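You operate a simulated robot arm through the tools that you are given. There is no shell and no other tool. Be economical: measure what you need, move in short steps, check, and stop when the job is done.

You are at the controls of a simulated robot arm. One attempt, no reset.

TASK
Water both plants till the soil is dark; stand them on the sill.
Fine: leave no puddle; put the can back. Set down upright: watering can, plant pot.
Where things are to end (x, y in the base frame): plant pot within 60 mm of [640, 290]; plant pot within 60 mm of [640, 100].
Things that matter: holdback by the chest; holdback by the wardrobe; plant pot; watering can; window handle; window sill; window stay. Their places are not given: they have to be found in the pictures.

Only the result counts: the job must be done as asked and must still hold three seconds after the hand-in. Knocking over, shifting, dropping, spilling or breaking anything else fails it.

THE ROBOT
A 7-joint arm with a two-finger parallel gripper, fixed in place. Base frame: the origin is at the foot of the arm, x ahead of it, y to its left, z up. Lengths are in mm, angles in rad, forces in N, time in s.
With the tool pointing down near the work surface it reaches from about 320 to 780 mm from the base axis. Its first joint turns from -2.897 to 2.897 rad. Payload 3.91 kg.
The TCP is the grasp point between the finger pads, 30 mm short of the fingertips. In the tool frame z runs along the fingers and y along their closing line. The gripper opens to 110 mm. The fingers are 20 mm wide and 10 mm thick; the gripper's body (48 by 112 mm) begins 55 mm behind the TCP.
Orientation is that of the tool frame in the base frame, as [roll, pitch, yaw] about the fixed x, y, z axes, in that order (R = Rz(yaw) Ry(pitch) Rx(roll)). With the fingers straight down and closing along the base's y, the tool's x points along the base's -x, its y along +y and its z along -z.

THE INTERFACE
- The arm moves only by the tool jog_arm. Its arguments are lists of equal length, an entry for each row: "dp": the shift along the tool's x, y, z in units of 30 mm (1.0 is 30 mm), a list of three; "angular": the turn, a rotation vector about the tool's x, y, z in units of 6 degrees (1.0 is 6 degrees), a list of three; "jaw": the finger opening in mm, from 0 to 110. In form: {"dp": [[x, y, z], ...], "angular": [[ax, ay, az], ...], "jaw": [jaw, ...]}. A call has 1 to 10 rows; each row shifts and turns the commanded pose from where the row before left it, along the tool's axes as they then stand. A call with a number of a shift or a turn outside -1 to 1 is refused whole. Each row takes 0.2 s and may step no farther than 50 mm and 0.15 rad from the row before; otherwise, or with a gripper value out of range, the whole call is refused. A pose out of reach is approached as far as the arm can. The call stops where the force on the tool passes 40 N (or 10 N more than at its start, if that is more) or the arm is blocked; 0.2 s more then pass. Each finger travels about 153 mm/s and halts on what it meets, pressing with about 21 N; the grip force reading is that of the motor and also rises with nothing between the fingers. The clock runs only during rows and for 0.2 s after the last one: add rows that do not move to give the fingers time. The reply holds the time, the measured pose of the TCP, the force on the tool along the base axes, the opening and the grip force, in the units named above and with some noise, with the torque about the TCP (base axes, N m) and any sound that the robot's microphone picked up.
- Cameras (640 x 400 px; columns grow to the right, rows downward): "scene" is fixed at [39.6, 493.5, 1258.9]; the picture's right is [-0.99, 0.17, 0.00], its down [-0.16, -0.91, -0.38] and it looks along [-0.06, -0.37, 0.93] (base axes); focal length 214 px, centre (320, 200). "wrist" rides on the gripper at [77, 7, -114] in the tool frame; the picture's right is [-0.09, 1.00, 0.00], its down [-0.80, -0.07, -0.59] and it looks along [-0.59, -0.05, 0.80] (tool axes); focal length 270 px, centre (320, 200).
- snapshot(camera): a new picture of that camera. The clock stands still meanwhile.
- move_column(by): slides the trunk up (or, below 0, down) by that many mm; the arm rides with it, the base frame stays. It gives what a move gives, with no picture.
- measure_at(camera, pixels): for up to 12 pixels [column, row] of the newest picture of that camera ("zoom" is the newest enlarged one), the place [x, y, z] in the base frame of the surface seen there, good to about 2 mm, but the place of the scene camera against the robot may be out by one fixed shift of up to 25 mm in any direction. The clock stands still meanwhile.
- zoom(camera, box): a new picture of the part [left, top, right, bottom] of that camera's present view, enlarged. The clock stands still meanwhile.
- job_done(): hands the job in; it is judged then, once.

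Keep the steps short. Do not move on a guess: measure, check each grasp and each placing, and mend mistakes. In all there are 80 turns and 34 pictures (those below and enlarged ones count). Leave the gripper open and the arm clear of the work at the hand-in unless told otherwise, and finish with a single line.

The tools are called by a JSON object that holds its "api" and its "payload". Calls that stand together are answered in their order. jog_arm: Moves the arm, as the interface text tells. Its arguments: {"type":"object","properties":{"dp":{"type":"array","items":{"type":"array","items":{"type":"number"}}},"angular":{"type":"array","items":{"type":"array","items":{"type":"number"}}},"jaw":{"type":"array","items":{"type":"number"}}},"required":["dp","angular","jaw"]} The other tools are called the same way: move_column (by) slides the trunk up or down; snapshot (camera) takes a picture; measure_at (camera, pixels) gives the place of the surface under pixels of a picture; zoom (camera, box) takes an enlarged picture of a part of a camera's view; job_done () hands the job in.

At the start:

```text
clock: 0.0
ee_pos: [268.3, 406.8, 1139.5]
tool_rot: [3.142, -0.001, 3.141]
contact_force: [-0.7, 0.2, -1.2]
moment: [0.0, -0.05, 0.03]
width: 110.1
grasp_force: 0.0
trunk travel left (down, up): [-475.0, 135.0]
```

scene: 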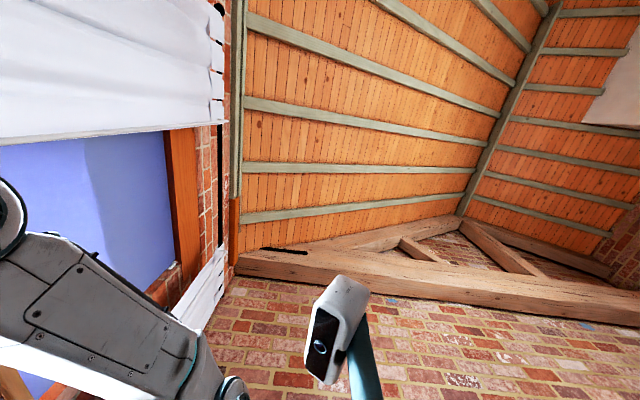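
wrist: 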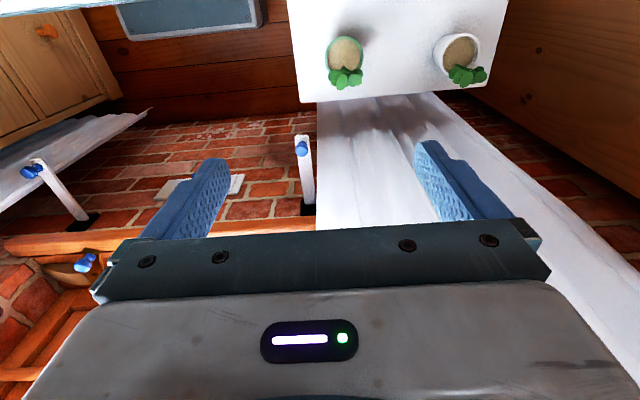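

I can see two pots with soil and leaves near pixels (345,55) and (460,50). I'll measure these and other features in the wrist picture.

{"api": "measure_at", "payload": {"camera": "wrist", "pixels": [[345, 52], [458, 52], [345, 78], [467, 75], [400, 80], [303, 148], [32, 170], [86, 262], [190, 20], [360, 140], [225, 185], [330, 10]]}}

{"api": "zoom", "payload": {"camera": "wrist", "box": [280, 0, 520, 150]}}

{"api": "zoom", "payload": {"camera": "wrist", "box": [0, 0, 320, 200]}}

```text
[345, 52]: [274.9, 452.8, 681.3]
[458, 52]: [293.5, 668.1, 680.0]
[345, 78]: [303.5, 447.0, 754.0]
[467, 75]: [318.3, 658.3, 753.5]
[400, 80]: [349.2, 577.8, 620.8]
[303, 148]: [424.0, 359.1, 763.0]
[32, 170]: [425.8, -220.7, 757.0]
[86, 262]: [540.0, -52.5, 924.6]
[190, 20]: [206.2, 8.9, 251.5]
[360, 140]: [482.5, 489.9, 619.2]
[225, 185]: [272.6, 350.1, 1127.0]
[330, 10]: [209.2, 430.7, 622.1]
```

```text
2.67 times, centred on (400, 75) of wrist
```

zoom: 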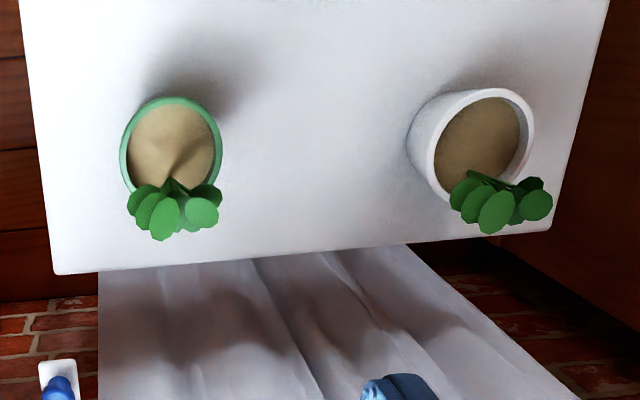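

```text
2.00 times, centred on (160, 100) of wrist
```

zoom: 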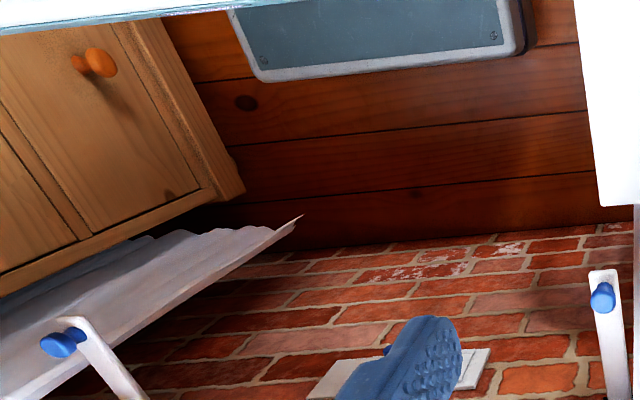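

The pots stand on a white table at z≈620. I tilt the tool forward by about 42° in place, to see the window, sill and watering can.

{"api": "jog_arm", "payload": {"dp": [[0, 0, 0], [0, 0, 0], [0, 0, 0], [0, 0, 0], [0, 0, 0], [0, 0, 0]], "angular": [[0, -1, 0], [0, -1, 0], [0, -1, 0], [0, -1, 0], [0, -1, 0], [0, 0, 0]], "jaw": [110, 110, 110, 110, 110, 110]}}

{"api": "snapshot", "payload": {"camera": "wrist"}}

```text
clock: 1.4
ee_pos: [268.2, 405.4, 1139.0]
tool_rot: [3.141, 0.525, 3.139]
contact_force: [0.5, 0.0, 0.1]
moment: [-0.02, 0.02, 0.0]
width: 110.1
grasp_force: 0.1
trunk travel left (down, up): [-475.0, 135.0]
```

```text
29 pictures are left
```

wrist: 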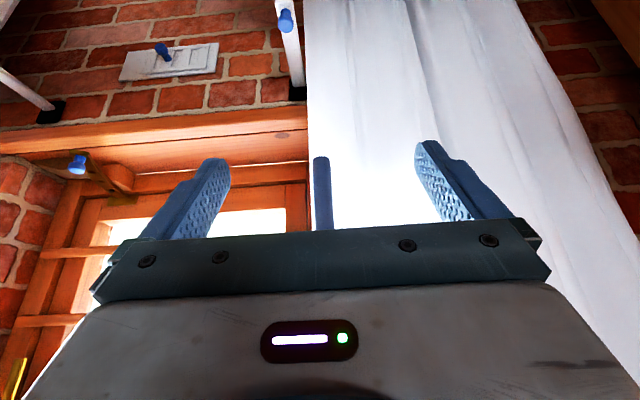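

The sill appears at rows 130–160, with the curtain to its right. I measure those, plus the blue-tipped items.

{"api": "measure_at", "payload": {"camera": "wrist", "pixels": [[200, 135], [200, 155], [285, 150], [300, 130], [320, 140], [322, 175], [400, 120], [78, 165], [120, 185], [20, 145], [500, 60], [162, 50]]}}

{"api": "zoom", "payload": {"camera": "wrist", "box": [0, 80, 340, 292]}}

```text
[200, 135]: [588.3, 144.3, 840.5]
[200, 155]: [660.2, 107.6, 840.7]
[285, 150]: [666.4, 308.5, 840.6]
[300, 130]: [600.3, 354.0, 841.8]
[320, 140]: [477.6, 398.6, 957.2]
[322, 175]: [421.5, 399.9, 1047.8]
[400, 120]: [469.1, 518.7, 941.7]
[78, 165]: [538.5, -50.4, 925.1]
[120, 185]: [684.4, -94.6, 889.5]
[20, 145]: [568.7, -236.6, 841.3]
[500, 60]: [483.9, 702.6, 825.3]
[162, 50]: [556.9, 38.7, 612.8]
```

```text
1.88 times, centred on (170, 186) of wrist
```

zoom: 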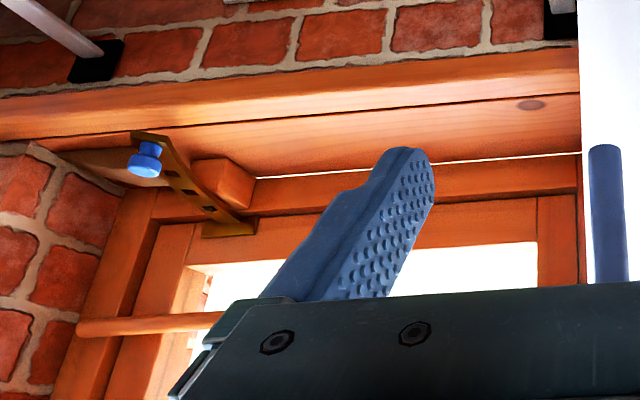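

The sill is at z≈841, clear between y≈-236 and 355, with the curtain at y≥398. The can isn't visible yet. I tilt back and slide toward y≈100 to look down toward the chest side.

{"api": "jog_arm", "payload": {"dp": [[0, -1, 0], [0, -1, 0], [0, -1, 0], [0, -1, 0], [0, -1, 0], [0, -1, 0], [0, -1, 0], [0, -1, 0], [0, -1, 0], [0, 0, 0]], "angular": [[0, 1, 0], [0, 1, 0], [0, 1, 0], [0, 1, 0], [0, 1, 0], [0, 1, 0], [0, 1, 0], [0, 1, 0], [0, 0, 0], [0, 0, 0]], "jaw": [110, 110, 110, 110, 110, 110, 110, 110, 110, 110]}}

{"api": "snapshot", "payload": {"camera": "wrist"}}

```text
clock: 3.6
ee_pos: [269.9, 133.2, 1137.8]
tool_rot: [3.14, -0.315, 3.139]
contact_force: [0.3, 0.2, 0.3]
moment: [0.02, 0.0, 0.01]
width: 109.7
grasp_force: 0.1
trunk travel left (down, up): [-475.0, 135.0]
```

```text
27 pictures are left
```

wrist: 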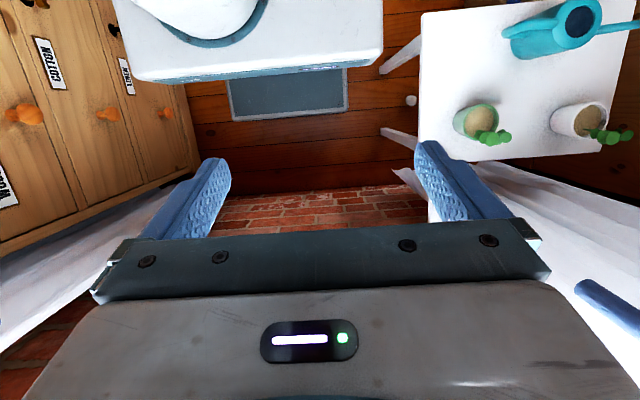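

The cyan watering can is on the table near (570,25). I move over the table to see it fully.

{"api": "jog_arm", "payload": {"dp": [[0, 1, 0], [0, 1, 0], [0, 1, 0], [0, 1, 0], [0, 1, 0], [0, 1, 0], [0, 1, 0], [0, 1, 0], [0, 1, 0], [0, 1, 0]], "angular": [[0, 0.5, 0], [0, 0.5, 0], [0, 0.5, 0], [0, 0.5, 0], [0, 0, 0], [0, 0, 0], [0, 0, 0], [0, 0, 0], [0, 0, 0], [0, 0, 0]], "jaw": [110, 110, 110, 110, 110, 110, 110, 110, 110, 110]}}

{"api": "jog_arm", "payload": {"dp": [[0, 1, 0], [0, 1, 0], [0, 1, 0], [0, 0, 0]], "angular": [[0, 0, 0], [0, 0, 0], [0, 0, 0], [0, 0, 0]], "jaw": [110, 110, 110, 110]}}

{"api": "snapshot", "payload": {"camera": "wrist"}}

```text
clock: 5.8
ee_pos: [269.4, 437.8, 1138.8]
tool_rot: [-3.139, -0.524, 3.139]
contact_force: [-0.3, 0.3, 0.0]
moment: [-0.03, 0.0, 0.02]
width: 109.9
grasp_force: 0.0
trunk travel left (down, up): [-475.0, 135.0]
```

```text
clock: 6.8
ee_pos: [271.0, 527.1, 1142.5]
tool_rot: [-3.14, -0.524, 3.14]
contact_force: [-0.6, 1.0, 0.0]
moment: [-0.02, 0.03, 0.01]
width: 109.9
grasp_force: 0.0
trunk travel left (down, up): [-475.0, 135.0]
```

```text
26 pictures are left
```

wrist: 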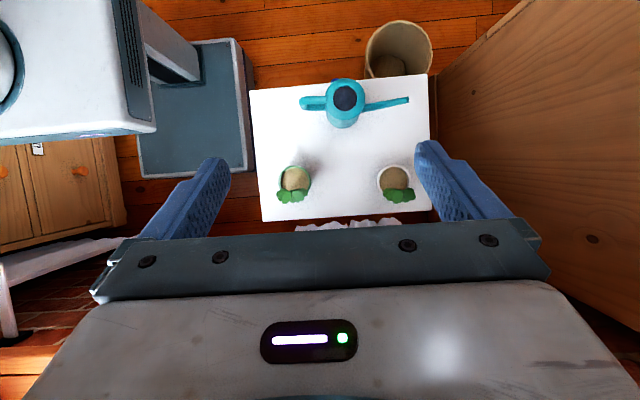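

{"api": "zoom", "payload": {"camera": "wrist", "box": [240, 70, 448, 200]}}

{"api": "measure_at", "payload": {"camera": "wrist", "pixels": [[305, 103], [315, 103], [345, 97], [345, 83], [343, 120], [375, 105], [390, 102], [406, 100], [295, 178], [395, 178], [258, 92], [425, 80]]}}

```text
3.08 times, centred on (344, 135) of wrist
```

zoom: 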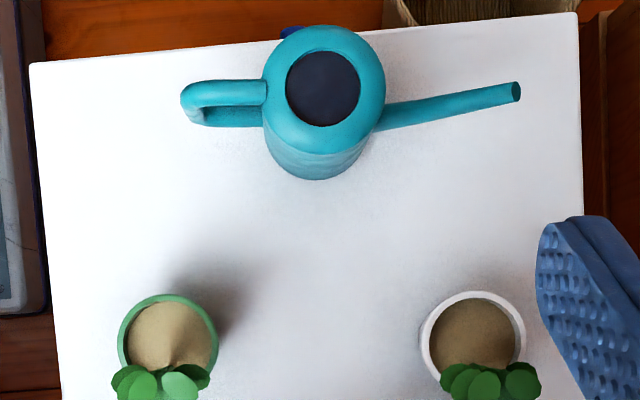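

```text
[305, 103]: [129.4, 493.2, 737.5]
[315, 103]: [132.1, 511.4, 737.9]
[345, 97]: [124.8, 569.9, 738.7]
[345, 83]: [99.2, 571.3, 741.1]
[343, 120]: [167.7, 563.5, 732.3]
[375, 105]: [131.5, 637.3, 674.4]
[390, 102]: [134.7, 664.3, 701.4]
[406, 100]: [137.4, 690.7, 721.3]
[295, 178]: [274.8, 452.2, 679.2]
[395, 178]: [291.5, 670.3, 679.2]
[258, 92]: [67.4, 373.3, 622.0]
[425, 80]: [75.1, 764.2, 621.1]
```

The can's body centre is near (128,568), top z≈740, with its handle to -y and spout tip at (138,692,721). I plan to grip the body from above, closing along x. I level the tool and yaw it +90°.

{"api": "jog_arm", "payload": {"dp": [[0, 0, 0], [0, 0, 0], [0, 0, 0], [0, 0, 0], [0, 0, 0], [0, 0, 0], [0, 0, 0], [0, 0, 0], [0, 0, 0], [0, 0, 0]], "angular": [[0, -1, 0], [0, -1, 0], [0, -1, 0], [0, -1, 0], [0, -1, 0], [0, 0, -1], [0, 0, -1], [0, 0, -1], [0, 0, -1], [0, 0, -1]], "jaw": [110, 110, 110, 110, 110, 110, 110, 110, 110, 110]}}

{"api": "jog_arm", "payload": {"dp": [[0, 0, 0], [0, 0, 0], [0, 0, 0], [0, 0, 0], [0, 0, 0], [0, 0, 0], [0, 0, 0], [0, 0, 0], [0, 0, 0], [0, 0, 0]], "angular": [[0, 0, -1], [0, 0, -1], [0, 0, -1], [0, 0, -1], [0, 0, -1], [0, 0, -1], [0, 0, -1], [0, 0, -1], [0, 0, -1], [0, 0, -1]], "jaw": [110, 110, 110, 110, 110, 110, 110, 110, 110, 110]}}

{"api": "jog_arm", "payload": {"dp": [[-0.3, 0.9, 0], [-0.3, 0.9, 0], [-0.3, 0.9, 0], [-0.3, 0.9, 0], [0, 0.9, 0], [0, 0, 0]], "angular": [[0, 0, 0], [0, 0, 0], [0, 0, 0], [0, 0, 0], [0, 0, 0], [0, 0, 0]], "jaw": [110, 110, 110, 110, 110, 110]}}

{"api": "move_column", "payload": {"by": -250}}

{"api": "snapshot", "payload": {"camera": "wrist"}}

```text
clock: 9.0
ee_pos: [269.6, 525.8, 1141.4]
tool_rot: [-3.141, 0.002, -2.618]
contact_force: [0.3, -0.4, -0.1]
moment: [0.01, 0.02, 0.02]
width: 109.9
grasp_force: 0.1
trunk travel left (down, up): [-475.0, 135.0]
```

```text
clock: 11.2
ee_pos: [269.5, 526.8, 1140.2]
tool_rot: [3.14, 0.001, -1.57]
contact_force: [0.7, -0.1, -0.4]
moment: [-0.01, 0.01, 0.01]
width: 109.9
grasp_force: 0.0
trunk travel left (down, up): [-475.0, 135.0]
```

```text
clock: 12.6
ee_pos: [131.6, 559.9, 1140.4]
tool_rot: [3.141, 0.001, -1.573]
contact_force: [0.2, -0.5, -0.9]
moment: [-0.04, 0.02, -0.02]
width: 110.0
grasp_force: 0.0
trunk travel left (down, up): [-475.0, 135.0]
```

```text
clock: 15.2
ee_pos: [132.2, 560.2, 889.4]
tool_rot: [-3.141, 0.001, -1.573]
contact_force: [0.2, 0.1, -0.7]
moment: [0.01, 0.02, -0.01]
width: 109.7
grasp_force: 0.1
trunk travel left (down, up): [-225.0, 385.0]
```

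```text
24 pictures are left
```

wrist: 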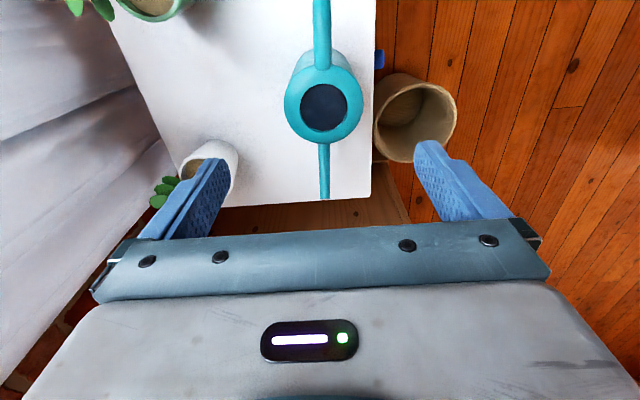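

The can is seen nearly from above. I measure its rim, its sides, the handle, the spout tip, and the blue thing at (378,58).

{"api": "measure_at", "payload": {"camera": "wrist", "pixels": [[324, 107], [287, 105], [361, 105], [324, 82], [324, 140], [325, 195], [324, 160], [322, 8], [322, 40], [378, 58], [302, 62], [360, 190]]}}

{"api": "zoom", "payload": {"camera": "wrist", "box": [240, 0, 440, 210]}}

```text
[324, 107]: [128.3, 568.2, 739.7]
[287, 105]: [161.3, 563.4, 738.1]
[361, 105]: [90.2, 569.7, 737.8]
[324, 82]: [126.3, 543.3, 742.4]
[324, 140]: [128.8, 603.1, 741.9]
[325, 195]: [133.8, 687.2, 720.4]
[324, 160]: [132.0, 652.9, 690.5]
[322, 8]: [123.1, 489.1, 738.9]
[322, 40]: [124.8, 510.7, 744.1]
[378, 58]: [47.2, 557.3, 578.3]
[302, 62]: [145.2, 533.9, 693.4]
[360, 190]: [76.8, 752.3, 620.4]
```

```text
1.90 times, centred on (340, 105) of wrist
```

zoom: 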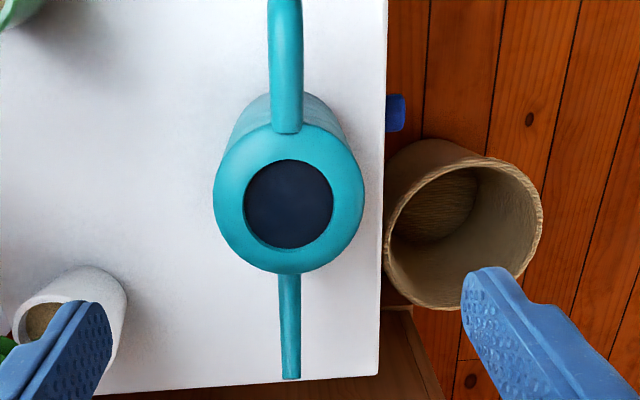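

Can centre is (126,567), body radius ≈37, and its axis is turned about 3° toward +x. I align and descend with jaws open to TCP z≈700.

{"api": "jog_arm", "payload": {"dp": [[-0.23, 0.2, 0], [0, 0, 0], [0, 0, 1], [0, 0, 1], [0, 0, 1], [0, 0, 0]], "angular": [[0, 0, 0], [0, 0, 0.5], [0, 0, 0], [0, 0, 0], [0, 0, 0], [0, 0, 0]], "jaw": [110, 110, 110, 110, 110, 110]}}

{"api": "snapshot", "payload": {"camera": "wrist"}}

```text
clock: 16.6
ee_pos: [127.9, 565.9, 798.4]
tool_rot: [-3.142, 0.0, -1.626]
contact_force: [-0.1, 0.0, 0.2]
moment: [0.01, 0.04, 0.02]
width: 110.2
grasp_force: 0.0
trunk travel left (down, up): [-225.0, 385.0]
```

```text
22 pictures are left
```

wrist: 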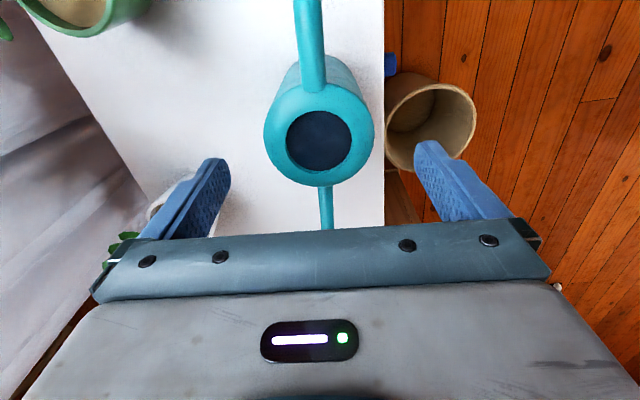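

It is centred between the fingers. I descend 99 mm and close the fingers on the body.

{"api": "jog_arm", "payload": {"dp": [[0, 0, 1], [0, 0, 1], [0, 0, 1], [0, 0, 0.3], [0, 0, 0]], "angular": [[0, 0, 0], [0, 0, 0], [0, 0, 0], [0, 0, 0], [0, 0, 0]], "jaw": [110, 110, 110, 110, 110]}}

{"api": "jog_arm", "payload": {"dp": [[0, 0, 0], [0, 0, 0], [0, 0, 0], [0, 0, 0]], "angular": [[0, 0, 0], [0, 0, 0], [0, 0, 0], [0, 0, 0]], "jaw": [90, 78, 60, 60]}}

```text
clock: 17.8
ee_pos: [125.7, 566.4, 700.4]
tool_rot: [3.14, 0.0, -1.624]
contact_force: [-0.4, 0.6, 0.2]
moment: [0.0, 0.02, -0.01]
width: 109.9
grasp_force: 0.1
trunk travel left (down, up): [-225.0, 385.0]
```

```text
clock: 18.8
ee_pos: [126.5, 566.4, 701.0]
tool_rot: [-3.141, 0.0, -1.624]
contact_force: [2.5, 0.2, 1.2]
moment: [0.08, -0.16, -0.06]
width: 78.0
grasp_force: 20.9
trunk travel left (down, up): [-225.0, 385.0]
```

It is gripped at 78 mm with 21 N. I lift 60 mm.

{"api": "jog_arm", "payload": {"dp": [[0, 0, -0.3], [0, 0, -0.7], [0, 0, -1], [0, 0, 0]], "angular": [[0, 0, 0], [0, 0, 0], [0, 0, 0], [0, 0, 0]], "jaw": [60, 60, 60, 60]}}

```text
clock: 19.8
ee_pos: [125.8, 566.9, 761.6]
tool_rot: [-3.141, -0.001, -1.626]
contact_force: [1.0, 0.2, -4.7]
moment: [0.01, 0.0, -0.01]
width: 77.9
grasp_force: 20.6
trunk travel left (down, up): [-225.0, 385.0]
```

The grasp holds (about 5 N). I raise the can to z≈880, clear of the leaves, and yaw so the spout points to +x.

{"api": "jog_arm", "payload": {"dp": [[0, 0, -1], [0, 0, -1], [0, 0, -1], [0, 0, -1], [0, 0, 0], [0, 0, 0], [0, 0, 0], [0, 0, 0], [0, 0, 0], [0, 0, 0]], "angular": [[0, 0, 0], [0, 0, 0], [0, 0, 0], [0, 0, 0.5], [0, 0, 0.8], [0, 0, 0.8], [0, 0, 0.8], [0, 0, 0.8], [0, 0, 0.8], [0, 0, 0.8]], "jaw": [60, 60, 60, 60, 60, 60, 60, 60, 60, 60]}}

{"api": "jog_arm", "payload": {"dp": [[0, 0, 0], [0, 0, 0], [0, 0, 0], [0, 0, 0], [0, 0, 0], [0, 0, 0], [0, 0, 0], [0, 0, 0], [0, 0, 0], [0, 0, 0]], "angular": [[0, 0, 0.9], [0, 0, 0.9], [0, 0, 0.9], [0, 0, 0.9], [0, 0, 0.9], [0, 0, 0.9], [0, 0, 0.9], [0, 0, 0.9], [0, 0, 0.9], [0, 0, 1]], "jaw": [60, 60, 60, 60, 60, 60, 60, 60, 60, 60]}}

{"api": "snapshot", "payload": {"camera": "wrist"}}

```text
clock: 22.0
ee_pos: [125.2, 567.1, 879.7]
tool_rot: [-3.141, 0.0, -2.182]
contact_force: [-0.2, -0.1, -5.1]
moment: [-0.02, -0.02, -0.01]
width: 78.2
grasp_force: 21.2
trunk travel left (down, up): [-225.0, 385.0]
```

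```text
clock: 24.2
ee_pos: [125.4, 566.2, 880.7]
tool_rot: [3.141, 0.0, -3.135]
contact_force: [0.3, -0.3, -5.2]
moment: [0.0, -0.02, 0.01]
width: 78.0
grasp_force: 21.3
trunk travel left (down, up): [-225.0, 385.0]
```

```text
21 pictures are left
```

wrist: 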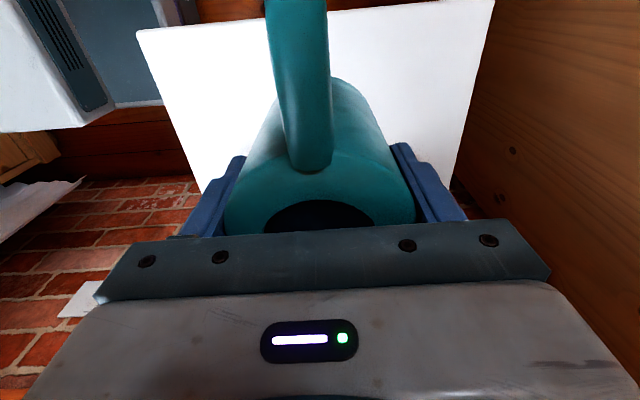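

I move the can so the tip is above the near side of pot 1 (tip ≈(258,452)), then lower to TCP z≈745.

{"api": "jog_arm", "payload": {"dp": [[0, -0.95, 0], [0, -0.95, 0], [0, -0.95, 0], [-0.25, -0.95, 0], [0, 0, 0.9], [0, 0, 0.9], [0, 0, 0.9], [0, 0, 0.9], [0, 0, 0.9], [0, 0, 0]], "angular": [[0, 0, 0], [0, 0, 0], [0, 0, 0], [0, 0, 0], [0, 0, 0], [0, 0, 0], [0, 0, 0], [0, 0, 0], [0, 0, 0], [0, 0, 0]], "jaw": [60, 60, 60, 60, 60, 60, 60, 60, 60, 60]}}

{"api": "snapshot", "payload": {"camera": "scene"}}

```text
clock: 26.4
ee_pos: [136.1, 453.1, 746.3]
tool_rot: [3.141, -0.001, -3.136]
contact_force: [0.1, 0.1, -5.0]
moment: [0.0, 0.02, 0.0]
width: 78.0
grasp_force: 20.8
trunk travel left (down, up): [-225.0, 385.0]
```

```text
20 pictures are left
```

scene: 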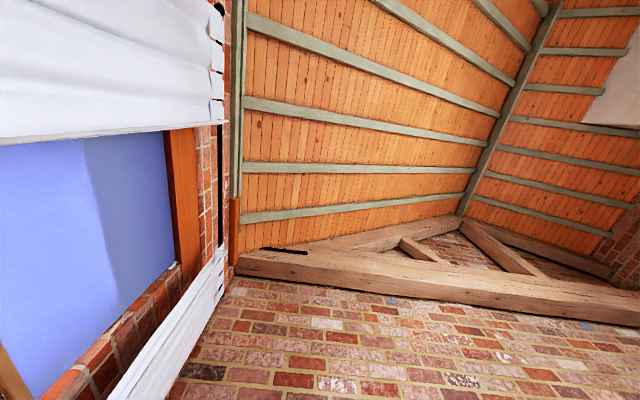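

Tip is near (262,453,766). I tilt 12° while lowering the tip to about z 716.

{"api": "jog_arm", "payload": {"dp": [[0.046, 0, 0.39], [0.046, 0, 0.39], [0, 0, 0], [0, 0, 0]], "angular": [[0, 1, 0], [0, 1, 0], [0, 0, 0], [0, 0, 0]], "jaw": [60, 60, 60, 60]}}

```text
clock: 27.4
ee_pos: [130.3, 452.2, 722.9]
tool_rot: [3.14, -0.21, -3.133]
contact_force: [-0.3, 0.0, -4.5]
moment: [-0.01, -0.04, -0.01]
width: 77.9
grasp_force: 20.9
trunk travel left (down, up): [-225.0, 385.0]
```

No sound yet. The tip is at about (257,452,716). I tilt 12° more about the tip, with a small shift of +4 mm toward the centre.

{"api": "jog_arm", "payload": {"dp": [[-0.1, 0, -0.446], [0.046, 0, -0.446], [0, 0, 0]], "angular": [[0, 1, 0], [0, 1, 0], [0, 0, 0]], "jaw": [60, 60, 60]}}

```text
clock: 28.2
ee_pos: [139.1, 453.6, 749.4]
tool_rot: [3.141, -0.42, -3.132]
contact_force: [0.9, 0.8, -4.7]
moment: [-0.01, -0.05, 0.03]
width: 77.9
grasp_force: 20.9
trunk travel left (down, up): [-225.0, 385.0]
```

No sound yet. I add 6° and hold a moment.

{"api": "jog_arm", "payload": {"dp": [[0.046, 0, -0.446], [0, 0, 0], [0, 0, 0]], "angular": [[0, 1, 0], [0, 0, 0], [0, 0, 0]], "jaw": [60, 60, 60]}}

```text
clock: 29.0
ee_pos: [141.9, 453.4, 763.5]
tool_rot: [-3.141, -0.524, -3.134]
contact_force: [0.2, -0.5, -3.6]
moment: [-0.02, -0.08, 0.01]
width: 77.8
grasp_force: 20.5
trunk travel left (down, up): [-225.0, 385.0]
```

The weight reading dropped slightly. I hold still and read again.

{"api": "jog_arm", "payload": {"dp": [[0, 0, 0]], "angular": [[0, 0, 0]], "jaw": [60]}}

{"api": "snapshot", "payload": {"camera": "wrist"}}

```text
clock: 29.4
ee_pos: [142.3, 453.7, 762.2]
tool_rot: [-3.141, -0.525, -3.132]
contact_force: [0.2, 1.2, -4.8]
moment: [0.0, -0.07, 0.04]
width: 77.9
grasp_force: 20.7
trunk travel left (down, up): [-225.0, 385.0]
```

```text
19 pictures are left
```

wrist: 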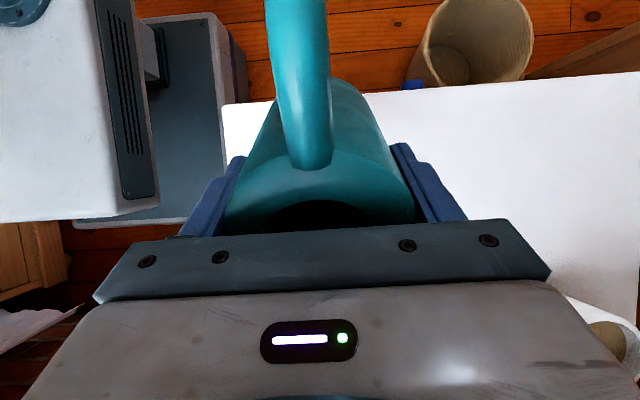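

Nothing is pouring yet. I tilt to 36° and hold.

{"api": "jog_arm", "payload": {"dp": [[0.046, 0, -0.446], [0, 0, 0], [0, 0, 0]], "angular": [[0, 1, 0], [0, 0, 0], [0, 0, 0]], "jaw": [60, 60, 60]}}

```text
clock: 30.2
ee_pos: [147.7, 453.9, 775.8]
tool_rot: [3.14, -0.627, -3.133]
contact_force: [-0.1, -0.1, -4.4]
moment: [-0.02, -0.12, 0.0]
width: 77.8
grasp_force: 21.0
trunk travel left (down, up): [-225.0, 385.0]
```

Still silent. I tilt to 42°.

{"api": "jog_arm", "payload": {"dp": [[0.046, 0, -0.446], [0, 0, 0], [0, 0, 0]], "angular": [[0, 1, 0], [0, 0, 0], [0, 0, 0]], "jaw": [60, 60, 60]}}

```text
clock: 31.0
ee_pos: [154.9, 454.3, 785.0]
tool_rot: [-3.141, -0.732, -3.133]
contact_force: [-0.3, 0.1, -4.6]
moment: [-0.02, -0.15, 0.01]
width: 77.8
grasp_force: 20.9
trunk travel left (down, up): [-225.0, 385.0]
```

Still silent at 42°. I tilt to 48°.

{"api": "jog_arm", "payload": {"dp": [[0.046, 0, -0.446], [0, 0, 0], [0, 0, 0]], "angular": [[0, 1, 0], [0, 0, 0], [0, 0, 0]], "jaw": [60, 60, 60]}}

```text
clock: 31.8
ee_pos: [163.4, 455.7, 797.7]
tool_rot: [3.141, -0.838, -3.133]
contact_force: [1.3, 0.6, -3.6]
moment: [0.0, -0.14, -0.02]
width: 78.0
grasp_force: 21.4
trunk travel left (down, up): [-225.0, 385.0]
```

The force dropped to 3.6 N. I hold one row and read.

{"api": "jog_arm", "payload": {"dp": [[0, 0, 0]], "angular": [[0, 0, 0]], "jaw": [60]}}

```text
clock: 32.2
ee_pos: [164.0, 454.3, 798.2]
tool_rot: [3.141, -0.837, -3.133]
contact_force: [-0.5, 0.3, -3.8]
moment: [0.0, -0.1, 0.0]
width: 78.2
grasp_force: 21.2
trunk travel left (down, up): [-225.0, 385.0]
```

Weight and moment are falling, so water is flowing. I tilt back now: 18° about the tip, then level in place.

{"api": "jog_arm", "payload": {"dp": [[-0.093, 0, 0.439], [-0.093, 0, 0.439], [-0.093, 0, 0.439], [0, 0, 0], [0, 0, 0], [0, 0, 0], [0, 0, 0], [0, 0, 0], [0, 0, 0]], "angular": [[0, -1, 0], [0, -1, 0], [0, -1, 0], [0, -1, 0], [0, -1, 0], [0, -1, 0], [0, -1, 0], [0, -1, 0], [0, 0, 0]], "jaw": [60, 60, 60, 60, 60, 60, 60, 60, 60]}}

{"api": "jog_arm", "payload": {"dp": [[0, 0, -1], [0, 0, -1], [0, 0, -1], [0, 0, -1], [0, 0, -0.8], [-1, 0.8, 0], [-1, 0.9, 0], [-1, 0.9, 0], [-1, 0.9, 0], [-1, 0, 0]], "angular": [[0, 0, 0], [0, 0, 0], [0, 0, 0], [0, 0, 0], [0, 0, 0], [0, 0, 0], [0, 0, 0], [0, 0, 0], [0, 0, 0], [0, 0, 0]], "jaw": [60, 60, 60, 60, 60, 60, 60, 60, 60, 60]}}

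{"api": "snapshot", "payload": {"camera": "wrist"}}

```text
clock: 34.2
ee_pos: [142.9, 454.6, 760.9]
tool_rot: [-3.141, 0.002, -3.134]
contact_force: [-0.5, -0.2, -5.1]
moment: [0.05, 0.0, -0.05]
width: 78.0
grasp_force: 20.8
trunk travel left (down, up): [-225.0, 385.0]
```

```text
clock: 36.4
ee_pos: [291.9, 559.0, 902.7]
tool_rot: [3.141, 0.0, -3.136]
contact_force: [-0.6, 0.1, -4.7]
moment: [-0.02, 0.01, -0.01]
width: 78.1
grasp_force: 20.6
trunk travel left (down, up): [-225.0, 385.0]
```

```text
18 pictures are left
```

wrist: 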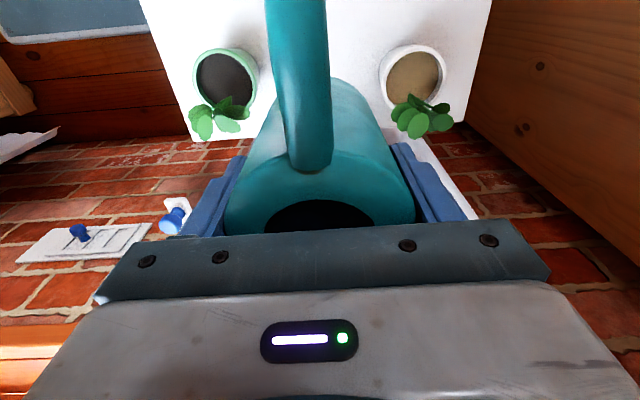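

Pot 1's soil is dark already, with no puddle. I zoom and measure both pots.

{"api": "zoom", "payload": {"camera": "wrist", "box": [160, 20, 480, 150]}}

{"api": "measure_at", "payload": {"camera": "wrist", "pixels": [[225, 78], [414, 74], [194, 75], [256, 72], [224, 50], [382, 72], [446, 72], [412, 46], [208, 130], [412, 125], [440, 108], [241, 108]]}}

```text
2.00 times, centred on (320, 85) of wrist
```

zoom: 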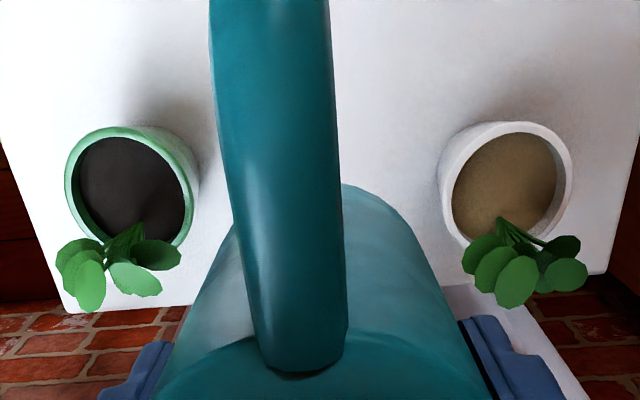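

```text
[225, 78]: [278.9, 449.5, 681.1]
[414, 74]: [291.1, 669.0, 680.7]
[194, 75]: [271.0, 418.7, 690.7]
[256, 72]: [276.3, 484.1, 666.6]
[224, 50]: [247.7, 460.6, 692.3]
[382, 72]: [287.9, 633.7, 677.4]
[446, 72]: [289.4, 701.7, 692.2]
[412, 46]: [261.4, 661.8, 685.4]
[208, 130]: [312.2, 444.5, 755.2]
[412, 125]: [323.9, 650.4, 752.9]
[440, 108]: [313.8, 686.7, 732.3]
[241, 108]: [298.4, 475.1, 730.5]
```

Pot 1 is fully dark and the table is dry. Pot 2's centre is (292,669). I move the can with the spout still to +x to TCP (150,669), then lower.

{"api": "jog_arm", "payload": {"dp": [[0.95, 0, 0], [0.95, 0, 0], [0.95, 0.7, 0], [0.95, 1, 0], [0.93, 1, 0], [0, 1, 0], [0, 0, 0.9], [0, 0, 0.9], [0, 0, 0.9], [0, 0, 0]], "angular": [[0, 0, 0], [0, 0, 0], [0, 0, 0], [0, 0, 0], [0, 0, 0], [0, 0, 0], [0, 0, 0], [0, 0, 0], [0, 0, 0], [0, 0, 0]], "jaw": [60, 60, 60, 60, 60, 60, 60, 60, 60, 60]}}

{"api": "jog_arm", "payload": {"dp": [[0, 0, 0.9], [0, 0, 0.9], [0, 0, 0], [0, 0, 0]], "angular": [[0, 0, 0], [0, 0, 0], [0, 0, 0], [0, 0, 0]], "jaw": [60, 60, 60, 60]}}

```text
clock: 38.6
ee_pos: [151.6, 647.5, 822.2]
tool_rot: [-3.14, -0.002, -3.132]
contact_force: [-0.2, 0.8, -3.1]
moment: [0.03, 0.02, 0.02]
width: 77.8
grasp_force: 21.2
out of reach, approached as far as the arm can: row 6
trunk travel left (down, up): [-225.0, 385.0]
```

```text
clock: 39.6
ee_pos: [149.8, 648.2, 770.0]
tool_rot: [3.141, 0.0, -3.132]
contact_force: [0.1, -0.2, -4.1]
moment: [-0.05, 0.05, -0.01]
width: 78.2
grasp_force: 20.5
trunk travel left (down, up): [-225.0, 385.0]
```

The move was clipped at y=648 when high. Lower down it may reach; I try the remaining 22 mm.

{"api": "jog_arm", "payload": {"dp": [[0, 0.73, 0.3], [0, 0, 0]], "angular": [[0, 0, 0], [0, 0, 0]], "jaw": [60, 60]}}

```text
clock: 40.2
ee_pos: [147.8, 670.4, 760.8]
tool_rot: [-3.141, 0.001, -3.134]
contact_force: [-0.6, 0.9, -4.5]
moment: [0.01, -0.01, -0.02]
width: 78.1
grasp_force: 20.7
trunk travel left (down, up): [-225.0, 385.0]
```

Reached. To gain reach for the tilt, I raise the trunk 150 mm, then lower with the arm by the same amount.

{"api": "move_column", "payload": {"by": 150}}

{"api": "jog_arm", "payload": {"dp": [[0, 0, 0.95], [0, 0, 0.95], [0, 0, 0.95], [0, 0, 0.95], [0, 0, 0.95], [0, 0, 0.35], [0, 0, 0]], "angular": [[0, 0, 0], [0, 0, 0], [0, 0, 0], [0, 0, 0], [0, 0, 0], [0, 0, 0], [0, 0, 0]], "jaw": [60, 60, 60, 60, 60, 60, 60]}}

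```text
clock: 41.9
ee_pos: [149.1, 668.7, 909.4]
tool_rot: [3.141, -0.001, -3.133]
contact_force: [-0.8, -0.9, -4.4]
moment: [0.01, -0.01, 0.0]
width: 77.9
grasp_force: 21.0
trunk travel left (down, up): [-375.0, 235.0]
```

```text
clock: 43.5
ee_pos: [147.2, 670.7, 755.9]
tool_rot: [-3.141, -0.001, -3.133]
contact_force: [-0.2, 0.1, -5.2]
moment: [0.06, 0.0, 0.01]
width: 77.8
grasp_force: 21.1
trunk travel left (down, up): [-375.0, 235.0]
```

Now I tilt 24° while lowering the tip to about z 716 over pot 2.

{"api": "jog_arm", "payload": {"dp": [[0.0, 0, 0.22], [0.0, 0, 0.22], [0.0, 0, 0.22], [0.0, 0, -0.446], [0, 0, 0]], "angular": [[0, 1, 0], [0, 1, 0], [0, 1, 0], [0, 1, 0], [0, 0, 0]], "jaw": [60, 60, 60, 60, 60]}}

```text
clock: 44.7
ee_pos: [150.6, 670.3, 749.2]
tool_rot: [3.139, -0.421, -3.132]
contact_force: [-0.4, 0.3, -5.1]
moment: [0.02, -0.08, -0.01]
width: 77.8
grasp_force: 21.0
trunk travel left (down, up): [-375.0, 235.0]
```

Tip ≈(273,670,717). I tilt to 42°, still below the pour angle.

{"api": "jog_arm", "payload": {"dp": [[0.0, 0, -0.446], [0.046, 0, -0.446], [0.046, 0, -0.446], [0, 0, 0]], "angular": [[0, 1, 0], [0, 1, 0], [0, 1, 0], [0, 0, 0]], "jaw": [60, 60, 60, 60]}}

```text
clock: 45.7
ee_pos: [169.1, 670.5, 785.9]
tool_rot: [-3.14, -0.735, -3.132]
contact_force: [-1.1, -0.5, -4.2]
moment: [0.03, -0.11, 0.04]
width: 77.7
grasp_force: 20.9
trunk travel left (down, up): [-375.0, 235.0]
```

Reach is fine; the tip is at (275,671,717). I tilt to 48° and hold.

{"api": "jog_arm", "payload": {"dp": [[0.046, 0, -0.446], [0, 0, 0], [0, 0, 0]], "angular": [[0, 1, 0], [0, 0, 0], [0, 0, 0]], "jaw": [60, 60, 60]}}

```text
clock: 46.5
ee_pos: [175.9, 669.8, 795.7]
tool_rot: [-3.141, -0.838, -3.133]
contact_force: [0.0, 0.3, -4.0]
moment: [0.0, -0.11, 0.01]
width: 78.2
grasp_force: 20.6
trunk travel left (down, up): [-375.0, 235.0]
```

The moment is unchanged, so probably no flow. I tilt to 54° and hold.

{"api": "jog_arm", "payload": {"dp": [[0.046, 0, -0.446], [0, 0, 0], [0, 0, 0]], "angular": [[0, 1, 0], [0, 0, 0], [0, 0, 0]], "jaw": [60, 60, 60]}}

```text
clock: 47.3
ee_pos: [185.7, 670.5, 807.3]
tool_rot: [-3.14, -0.943, -3.133]
contact_force: [0.4, 0.4, -3.4]
moment: [0.03, -0.13, -0.02]
width: 77.8
grasp_force: 20.5
trunk travel left (down, up): [-375.0, 235.0]
```

I hold again to see whether the weight changes.

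{"api": "jog_arm", "payload": {"dp": [[0, 0, 0], [0, 0, 0]], "angular": [[0, 0, 0], [0, 0, 0]], "jaw": [60, 60]}}

```text
clock: 47.9
ee_pos: [185.5, 670.8, 805.3]
tool_rot: [-3.14, -0.943, -3.133]
contact_force: [-0.1, -0.2, -4.6]
moment: [-0.01, -0.15, 0.02]
width: 78.0
grasp_force: 21.0
trunk travel left (down, up): [-375.0, 235.0]
```

The moment holds at -0.15, so there is no clear flow. I tilt to 60° and hold.

{"api": "jog_arm", "payload": {"dp": [[0.046, 0, -0.446], [0, 0, 0], [0, 0, 0]], "angular": [[0, 1, 0], [0, 0, 0], [0, 0, 0]], "jaw": [60, 60, 60]}}

```text
clock: 48.7
ee_pos: [192.4, 662.4, 814.7]
tool_rot: [-3.141, -1.047, -3.133]
contact_force: [0.4, -1.0, -4.4]
moment: [-0.02, -0.16, 0.01]
width: 77.7
grasp_force: 21.3
out of reach, approached as far as the arm can: row 1
trunk travel left (down, up): [-375.0, 235.0]
```

The reach limit shifted y by -8 mm; the tip is still inside the pot at (272,663). I hold and read.

{"api": "jog_arm", "payload": {"dp": [[0, 0, 0], [0, 0, 0]], "angular": [[0, 0, 0], [0, 0, 0]], "jaw": [60, 60]}}

```text
clock: 49.3
ee_pos: [192.7, 661.1, 814.5]
tool_rot: [-3.139, -1.048, -3.133]
contact_force: [0.3, 0.0, -4.5]
moment: [-0.05, -0.2, 0.0]
width: 77.9
grasp_force: 21.5
trunk travel left (down, up): [-375.0, 235.0]
```

No flow at 60°; this direction runs out of reach. I go back to 54° about the tip, then look to see how far the wardrobe face is before swinging the can about the tip.

{"api": "jog_arm", "payload": {"dp": [[-0.093, 0, 0.439], [0, 0, 0]], "angular": [[0, -1, 0], [0, 0, 0]], "jaw": [60, 60]}}

{"api": "snapshot", "payload": {"camera": "wrist"}}

```text
clock: 49.9
ee_pos: [184.1, 660.5, 805.3]
tool_rot: [3.141, -0.941, -3.133]
contact_force: [-0.6, -0.4, -4.3]
moment: [0.02, -0.14, 0.02]
width: 78.0
grasp_force: 20.8
trunk travel left (down, up): [-375.0, 235.0]
```

```text
16 pictures are left
```

wrist: 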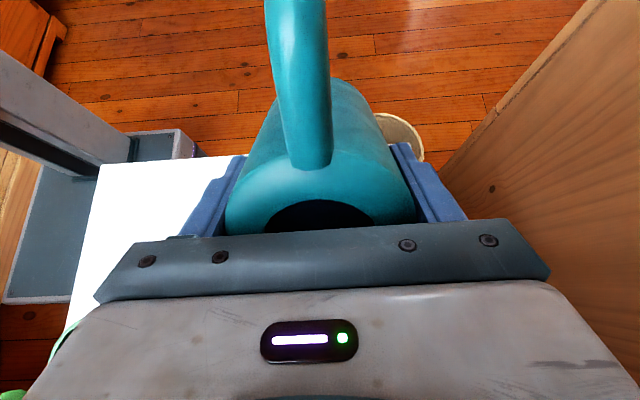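

{"api": "measure_at", "payload": {"camera": "wrist", "pixels": [[560, 60], [480, 160], [500, 190], [600, 250], [560, 130], [620, 20]]}}

```text
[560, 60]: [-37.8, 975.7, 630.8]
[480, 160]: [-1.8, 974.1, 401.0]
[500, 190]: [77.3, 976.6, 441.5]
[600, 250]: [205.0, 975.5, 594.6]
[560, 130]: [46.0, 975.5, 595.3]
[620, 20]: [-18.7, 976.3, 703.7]
```

The wardrobe face is at y≈975, leaving plenty of room. I swing the can 48° about the vertical through the tip, adding about 7 mm in +y.

{"api": "jog_arm", "payload": {"dp": [[-0.01, 0.313, -0.013], [-0.01, 0.313, -0.013], [-0.01, 0.313, -0.013], [-0.01, 0.563, -0.013], [-0.01, 0.313, -0.013], [-0.01, 0.313, -0.013], [-0.01, 0.313, -0.013], [-0.01, 0.313, -0.013], [0, 0, 0]], "angular": [[-0.809, 0, 0.588], [-0.809, 0, 0.588], [-0.809, 0, 0.588], [-0.809, 0, 0.588], [-0.809, 0, 0.588], [-0.809, 0, 0.588], [-0.809, 0, 0.588], [-0.809, 0, 0.588], [0, 0, 0]], "jaw": [60, 60, 60, 60, 60, 60, 60, 60, 60]}}

```text
clock: 51.9
ee_pos: [215.8, 733.8, 805.6]
tool_rot: [-3.14, -0.943, 2.311]
contact_force: [-0.4, 0.3, -4.6]
moment: [-0.09, -0.13, 0.02]
width: 78.2
grasp_force: 21.1
trunk travel left (down, up): [-375.0, 235.0]
```

The tip stands at (276,668,716). I tilt to 60° and then 66°, holding to read.

{"api": "jog_arm", "payload": {"dp": [[0.046, 0.15, -0.446], [0, 0, 0], [0.046, 0, -0.446], [0, 0, 0], [0, 0, 0]], "angular": [[0, 1, 0], [0, 0, 0], [0, 1, 0], [0, 0, 0], [0, 0, 0]], "jaw": [60, 60, 60, 60, 60]}}

```text
clock: 53.1
ee_pos: [231.3, 720.8, 821.6]
tool_rot: [-3.139, -1.152, 2.311]
contact_force: [-0.3, -0.5, -4.3]
moment: [-0.13, -0.12, 0.01]
width: 78.0
grasp_force: 21.3
trunk travel left (down, up): [-375.0, 235.0]
```

No clear loss yet. The tip is at (278,670,716). I tilt to 72° and hold.

{"api": "jog_arm", "payload": {"dp": [[0.046, 0, -0.446], [0, 0, 0], [0, 0, 0]], "angular": [[0, 1, 0], [0, 0, 0], [0, 0, 0]], "jaw": [60, 60, 60]}}

```text
clock: 53.9
ee_pos: [239.6, 712.8, 827.8]
tool_rot: [-3.137, -1.256, 2.31]
contact_force: [-0.5, -0.4, -5.3]
moment: [-0.13, -0.15, -0.03]
width: 77.9
grasp_force: 21.1
trunk travel left (down, up): [-375.0, 235.0]
```

Still no change. I tilt to 78° and hold.

{"api": "jog_arm", "payload": {"dp": [[0.046, 0, -0.446], [0, 0, 0], [0, 0, 0]], "angular": [[0, 1, 0], [0, 0, 0], [0, 0, 0]], "jaw": [60, 60, 60]}}

```text
clock: 54.7
ee_pos: [247.2, 704.1, 832.4]
tool_rot: [-3.137, -1.362, 2.31]
contact_force: [-0.5, -0.1, -3.7]
moment: [-0.12, -0.07, 0.02]
width: 78.0
grasp_force: 21.0
trunk travel left (down, up): [-375.0, 235.0]
```

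The moment fell from 0.20 to 0.14 and the force too, so it is flowing. I hold briefly as with pot 1.

{"api": "jog_arm", "payload": {"dp": [[0, 0, 0]], "angular": [[0, 0, 0]], "jaw": [60]}}

```text
clock: 55.1
ee_pos: [247.9, 704.9, 832.7]
tool_rot: [-3.137, -1.362, 2.309]
contact_force: [0.3, 1.0, -4.7]
moment: [-0.14, -0.1, 0.01]
width: 78.0
grasp_force: 21.1
trunk travel left (down, up): [-375.0, 235.0]
```

The reading is ambiguous, so I'll stop the flow and look. First I tilt back 24° about the tip and rise.

{"api": "jog_arm", "payload": {"dp": [[-0.093, 0, 0.439], [-0.093, 0, 0.439], [-0.093, 0, 0.439], [-0.093, 0, 0.439], [0.728, 0, -0.529], [0.728, 0, -0.529], [0.728, 0, -0.529], [0.728, 0, -0.529]], "angular": [[0, -1, 0], [0, -1, 0], [0, -1, 0], [0, -1, 0], [0, 0, 0], [0, 0, 0], [0, 0, 0], [0, 0, 0]], "jaw": [60, 60, 60, 60, 60, 60, 60, 60]}}

{"api": "jog_arm", "payload": {"dp": [[-0.294, -0.607, -0.405], [-0.335, -0.607, -0.372], [-0.372, -0.607, -0.335], [-0.405, -0.607, -0.294], [-0.433, -0.607, -0.25], [-0.457, -0.607, -0.203], [-0.476, -0.607, -0.155], [-0.489, -0.607, -0.104], [-0.497, -0.607, -0.052], [0, 0, 0]], "angular": [[0, -1, 0], [0, -1, 0], [0, -1, 0], [0, -1, 0], [0, -1, 0], [0, -1, 0], [0, -1, 0], [0, -1, 0], [0, -1, 0], [0, 0, 0]], "jaw": [60, 60, 60, 60, 60, 60, 60, 60, 60, 60]}}

{"api": "snapshot", "payload": {"camera": "wrist"}}

```text
clock: 56.9
ee_pos: [217.7, 739.4, 911.7]
tool_rot: [-3.139, -0.943, 2.312]
contact_force: [-0.4, -0.4, -5.0]
moment: [-0.11, -0.06, 0.0]
width: 77.7
grasp_force: 21.2
trunk travel left (down, up): [-375.0, 235.0]
```

```text
clock: 59.1
ee_pos: [190.8, 526.3, 913.9]
tool_rot: [3.141, 0.0, 2.313]
contact_force: [-0.7, -0.3, -4.6]
moment: [0.0, 0.02, 0.03]
width: 77.7
grasp_force: 21.4
trunk travel left (down, up): [-375.0, 235.0]
```

```text
15 pictures are left
```

wrist: 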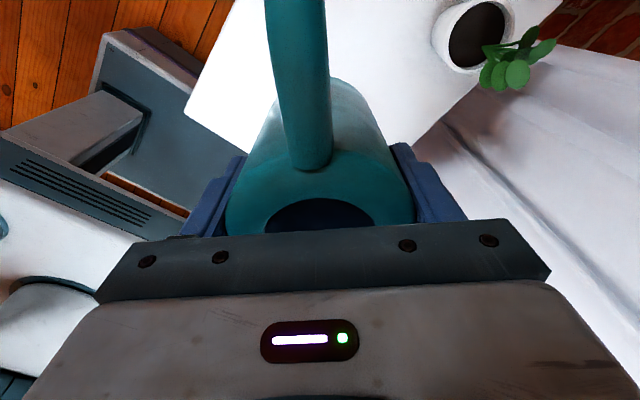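

Pot 2's soil is dark too and there is no puddle. Now I put the can back: yaw back 134°, move over its original spot (126.5,566.4), then lower.

{"api": "jog_arm", "payload": {"dp": [[0, 0, 0], [0, 0, 0], [0, 0, 0], [0, 0, 0], [0, 0, 0], [0, 0, 0], [0, 0, 0], [0, 0, 0], [0, 0, 0], [0, 0, 0]], "angular": [[0, 0, -1], [0, 0, -1], [0, 0, -1], [0, 0, -1], [0, 0, -1], [0, 0, -1], [0, 0, -1], [0, 0, -1], [0, 0, -1], [0, 0, -1]], "jaw": [60, 60, 60, 60, 60, 60, 60, 60, 60, 60]}}

{"api": "jog_arm", "payload": {"dp": [[0, 0, 0], [0, 0, 0], [0, 0, 0], [0, 0, 0], [0, 0, 0], [0, 0, 0], [0, 0, 0], [0, 0, 0], [0, 0, 0], [0, 0, 0]], "angular": [[0, 0, -1], [0, 0, -1], [0, 0, -1], [0, 0, -1], [0, 0, -1], [0, 0, -1], [0, 0, -1], [0, 0, -1], [0, 0, -1], [0, 0, -1]], "jaw": [60, 60, 60, 60, 60, 60, 60, 60, 60, 60]}}

{"api": "jog_arm", "payload": {"dp": [[0, 0, 0], [0, 0, 0], [0, 0, 0], [-0.6, 0.7, 0], [-0.62, 0.7, 0], [0, 0.81, 0], [0, 0, 0.95], [0, 0, 0.95], [0, 0, 0.95], [0, 0, 0]], "angular": [[0, 0, -0.8], [0, 0, -0.8], [0, 0, -0.8], [0, 0, 0], [0, 0, 0], [0, 0, 0], [0, 0, 0], [0, 0, 0], [0, 0, 0], [0, 0, 0]], "jaw": [60, 60, 60, 60, 60, 60, 60, 60, 60, 60]}}

```text
clock: 61.3
ee_pos: [187.6, 526.8, 913.2]
tool_rot: [-3.14, -0.001, -2.923]
contact_force: [-0.5, -0.2, -4.6]
moment: [0.0, 0.02, 0.04]
width: 78.0
grasp_force: 20.7
trunk travel left (down, up): [-375.0, 235.0]
```

```text
clock: 63.5
ee_pos: [187.8, 525.5, 912.6]
tool_rot: [3.141, -0.001, -1.873]
contact_force: [-0.4, -0.1, -4.4]
moment: [0.01, -0.02, -0.02]
width: 77.9
grasp_force: 20.8
trunk travel left (down, up): [-375.0, 235.0]
```

```text
clock: 65.7
ee_pos: [122.9, 564.4, 831.0]
tool_rot: [-3.141, -0.001, -1.627]
contact_force: [0.5, 0.7, -3.8]
moment: [-0.01, -0.01, -0.05]
width: 77.8
grasp_force: 20.7
trunk travel left (down, up): [-375.0, 235.0]
```

I correct by (+3,+2) and lower to about 5 mm above the table.

{"api": "jog_arm", "payload": {"dp": [[-0.06, -0.1, 0.9], [0, 0, 0.9], [0, 0, 0.9], [0, 0, 0.9], [0, 0, 0.5], [0, 0, 0]], "angular": [[0, 0, 0], [0, 0, 0], [0, 0, 0], [0, 0, 0], [0, 0, 0], [0, 0, 0]], "jaw": [60, 60, 60, 60, 60, 60]}}

{"api": "jog_arm", "payload": {"dp": [[0, 0, 0.06], [0, 0, 0.06], [0, 0, 0]], "angular": [[0, 0, 0], [0, 0, 0], [0, 0, 0]], "jaw": [60, 60, 60]}}

```text
clock: 67.1
ee_pos: [126.8, 565.8, 705.4]
tool_rot: [-3.14, 0.001, -1.623]
contact_force: [0.0, -0.5, -4.0]
moment: [0.05, -0.02, 0.03]
width: 77.7
grasp_force: 20.9
trunk travel left (down, up): [-375.0, 235.0]
```

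```text
clock: 67.9
ee_pos: [126.3, 566.7, 702.1]
tool_rot: [3.141, 0.0, -1.625]
contact_force: [-0.4, -1.4, 1.7]
moment: [-0.37, -0.03, -0.02]
width: 78.1
grasp_force: 20.7
trunk travel left (down, up): [-375.0, 235.0]
```

Contact is felt and the weight is taken. I add a tiny 0.6 mm, open the fingers slowly, then rise.

{"api": "jog_arm", "payload": {"dp": [[0, 0, 0.02], [0, 0, 0], [0, 0, 0], [0, 0, 0], [0, 0, 0]], "angular": [[0, 0, 0], [0, 0, 0], [0, 0, 0], [0, 0, 0], [0, 0, 0]], "jaw": [60, 80, 90, 110, 110]}}

{"api": "jog_arm", "payload": {"dp": [[0, 0, -0.5], [0, 0, -1], [0, 0, -1], [0, 0, -1], [0, 0, -1], [0, 0, -1], [0, 0, -1], [0, 0, 0]], "angular": [[0, 0, 0], [0, 0, 0], [0, 0, 0], [0, 0, 0], [0, 0, 0], [0, 0, 0], [0, 0, 0], [0, 0, 0]], "jaw": [110, 110, 110, 110, 110, 110, 110, 110]}}

{"api": "snapshot", "payload": {"camera": "wrist"}}

```text
clock: 69.1
ee_pos: [126.1, 566.8, 700.4]
tool_rot: [3.141, 0.0, -1.626]
contact_force: [0.5, 0.3, 0.3]
moment: [0.01, -0.01, 0.02]
width: 110.0
grasp_force: 0.0
trunk travel left (down, up): [-375.0, 235.0]
```

```text
clock: 70.9
ee_pos: [128.1, 569.7, 894.9]
tool_rot: [-3.14, -0.001, -1.623]
contact_force: [-1.0, 0.3, -0.9]
moment: [0.0, 0.0, 0.0]
width: 110.0
grasp_force: 0.1
trunk travel left (down, up): [-375.0, 235.0]
```

```text
14 pictures are left
```

wrist: 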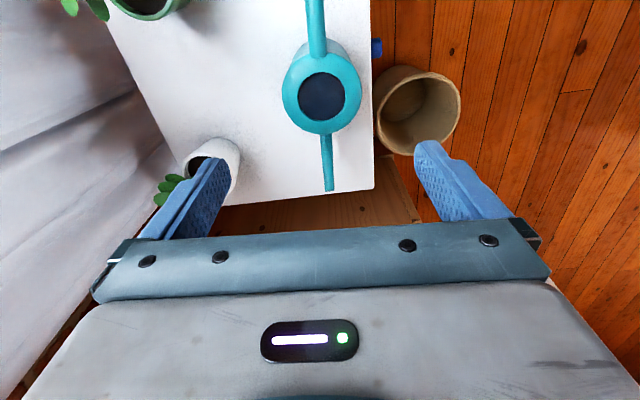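

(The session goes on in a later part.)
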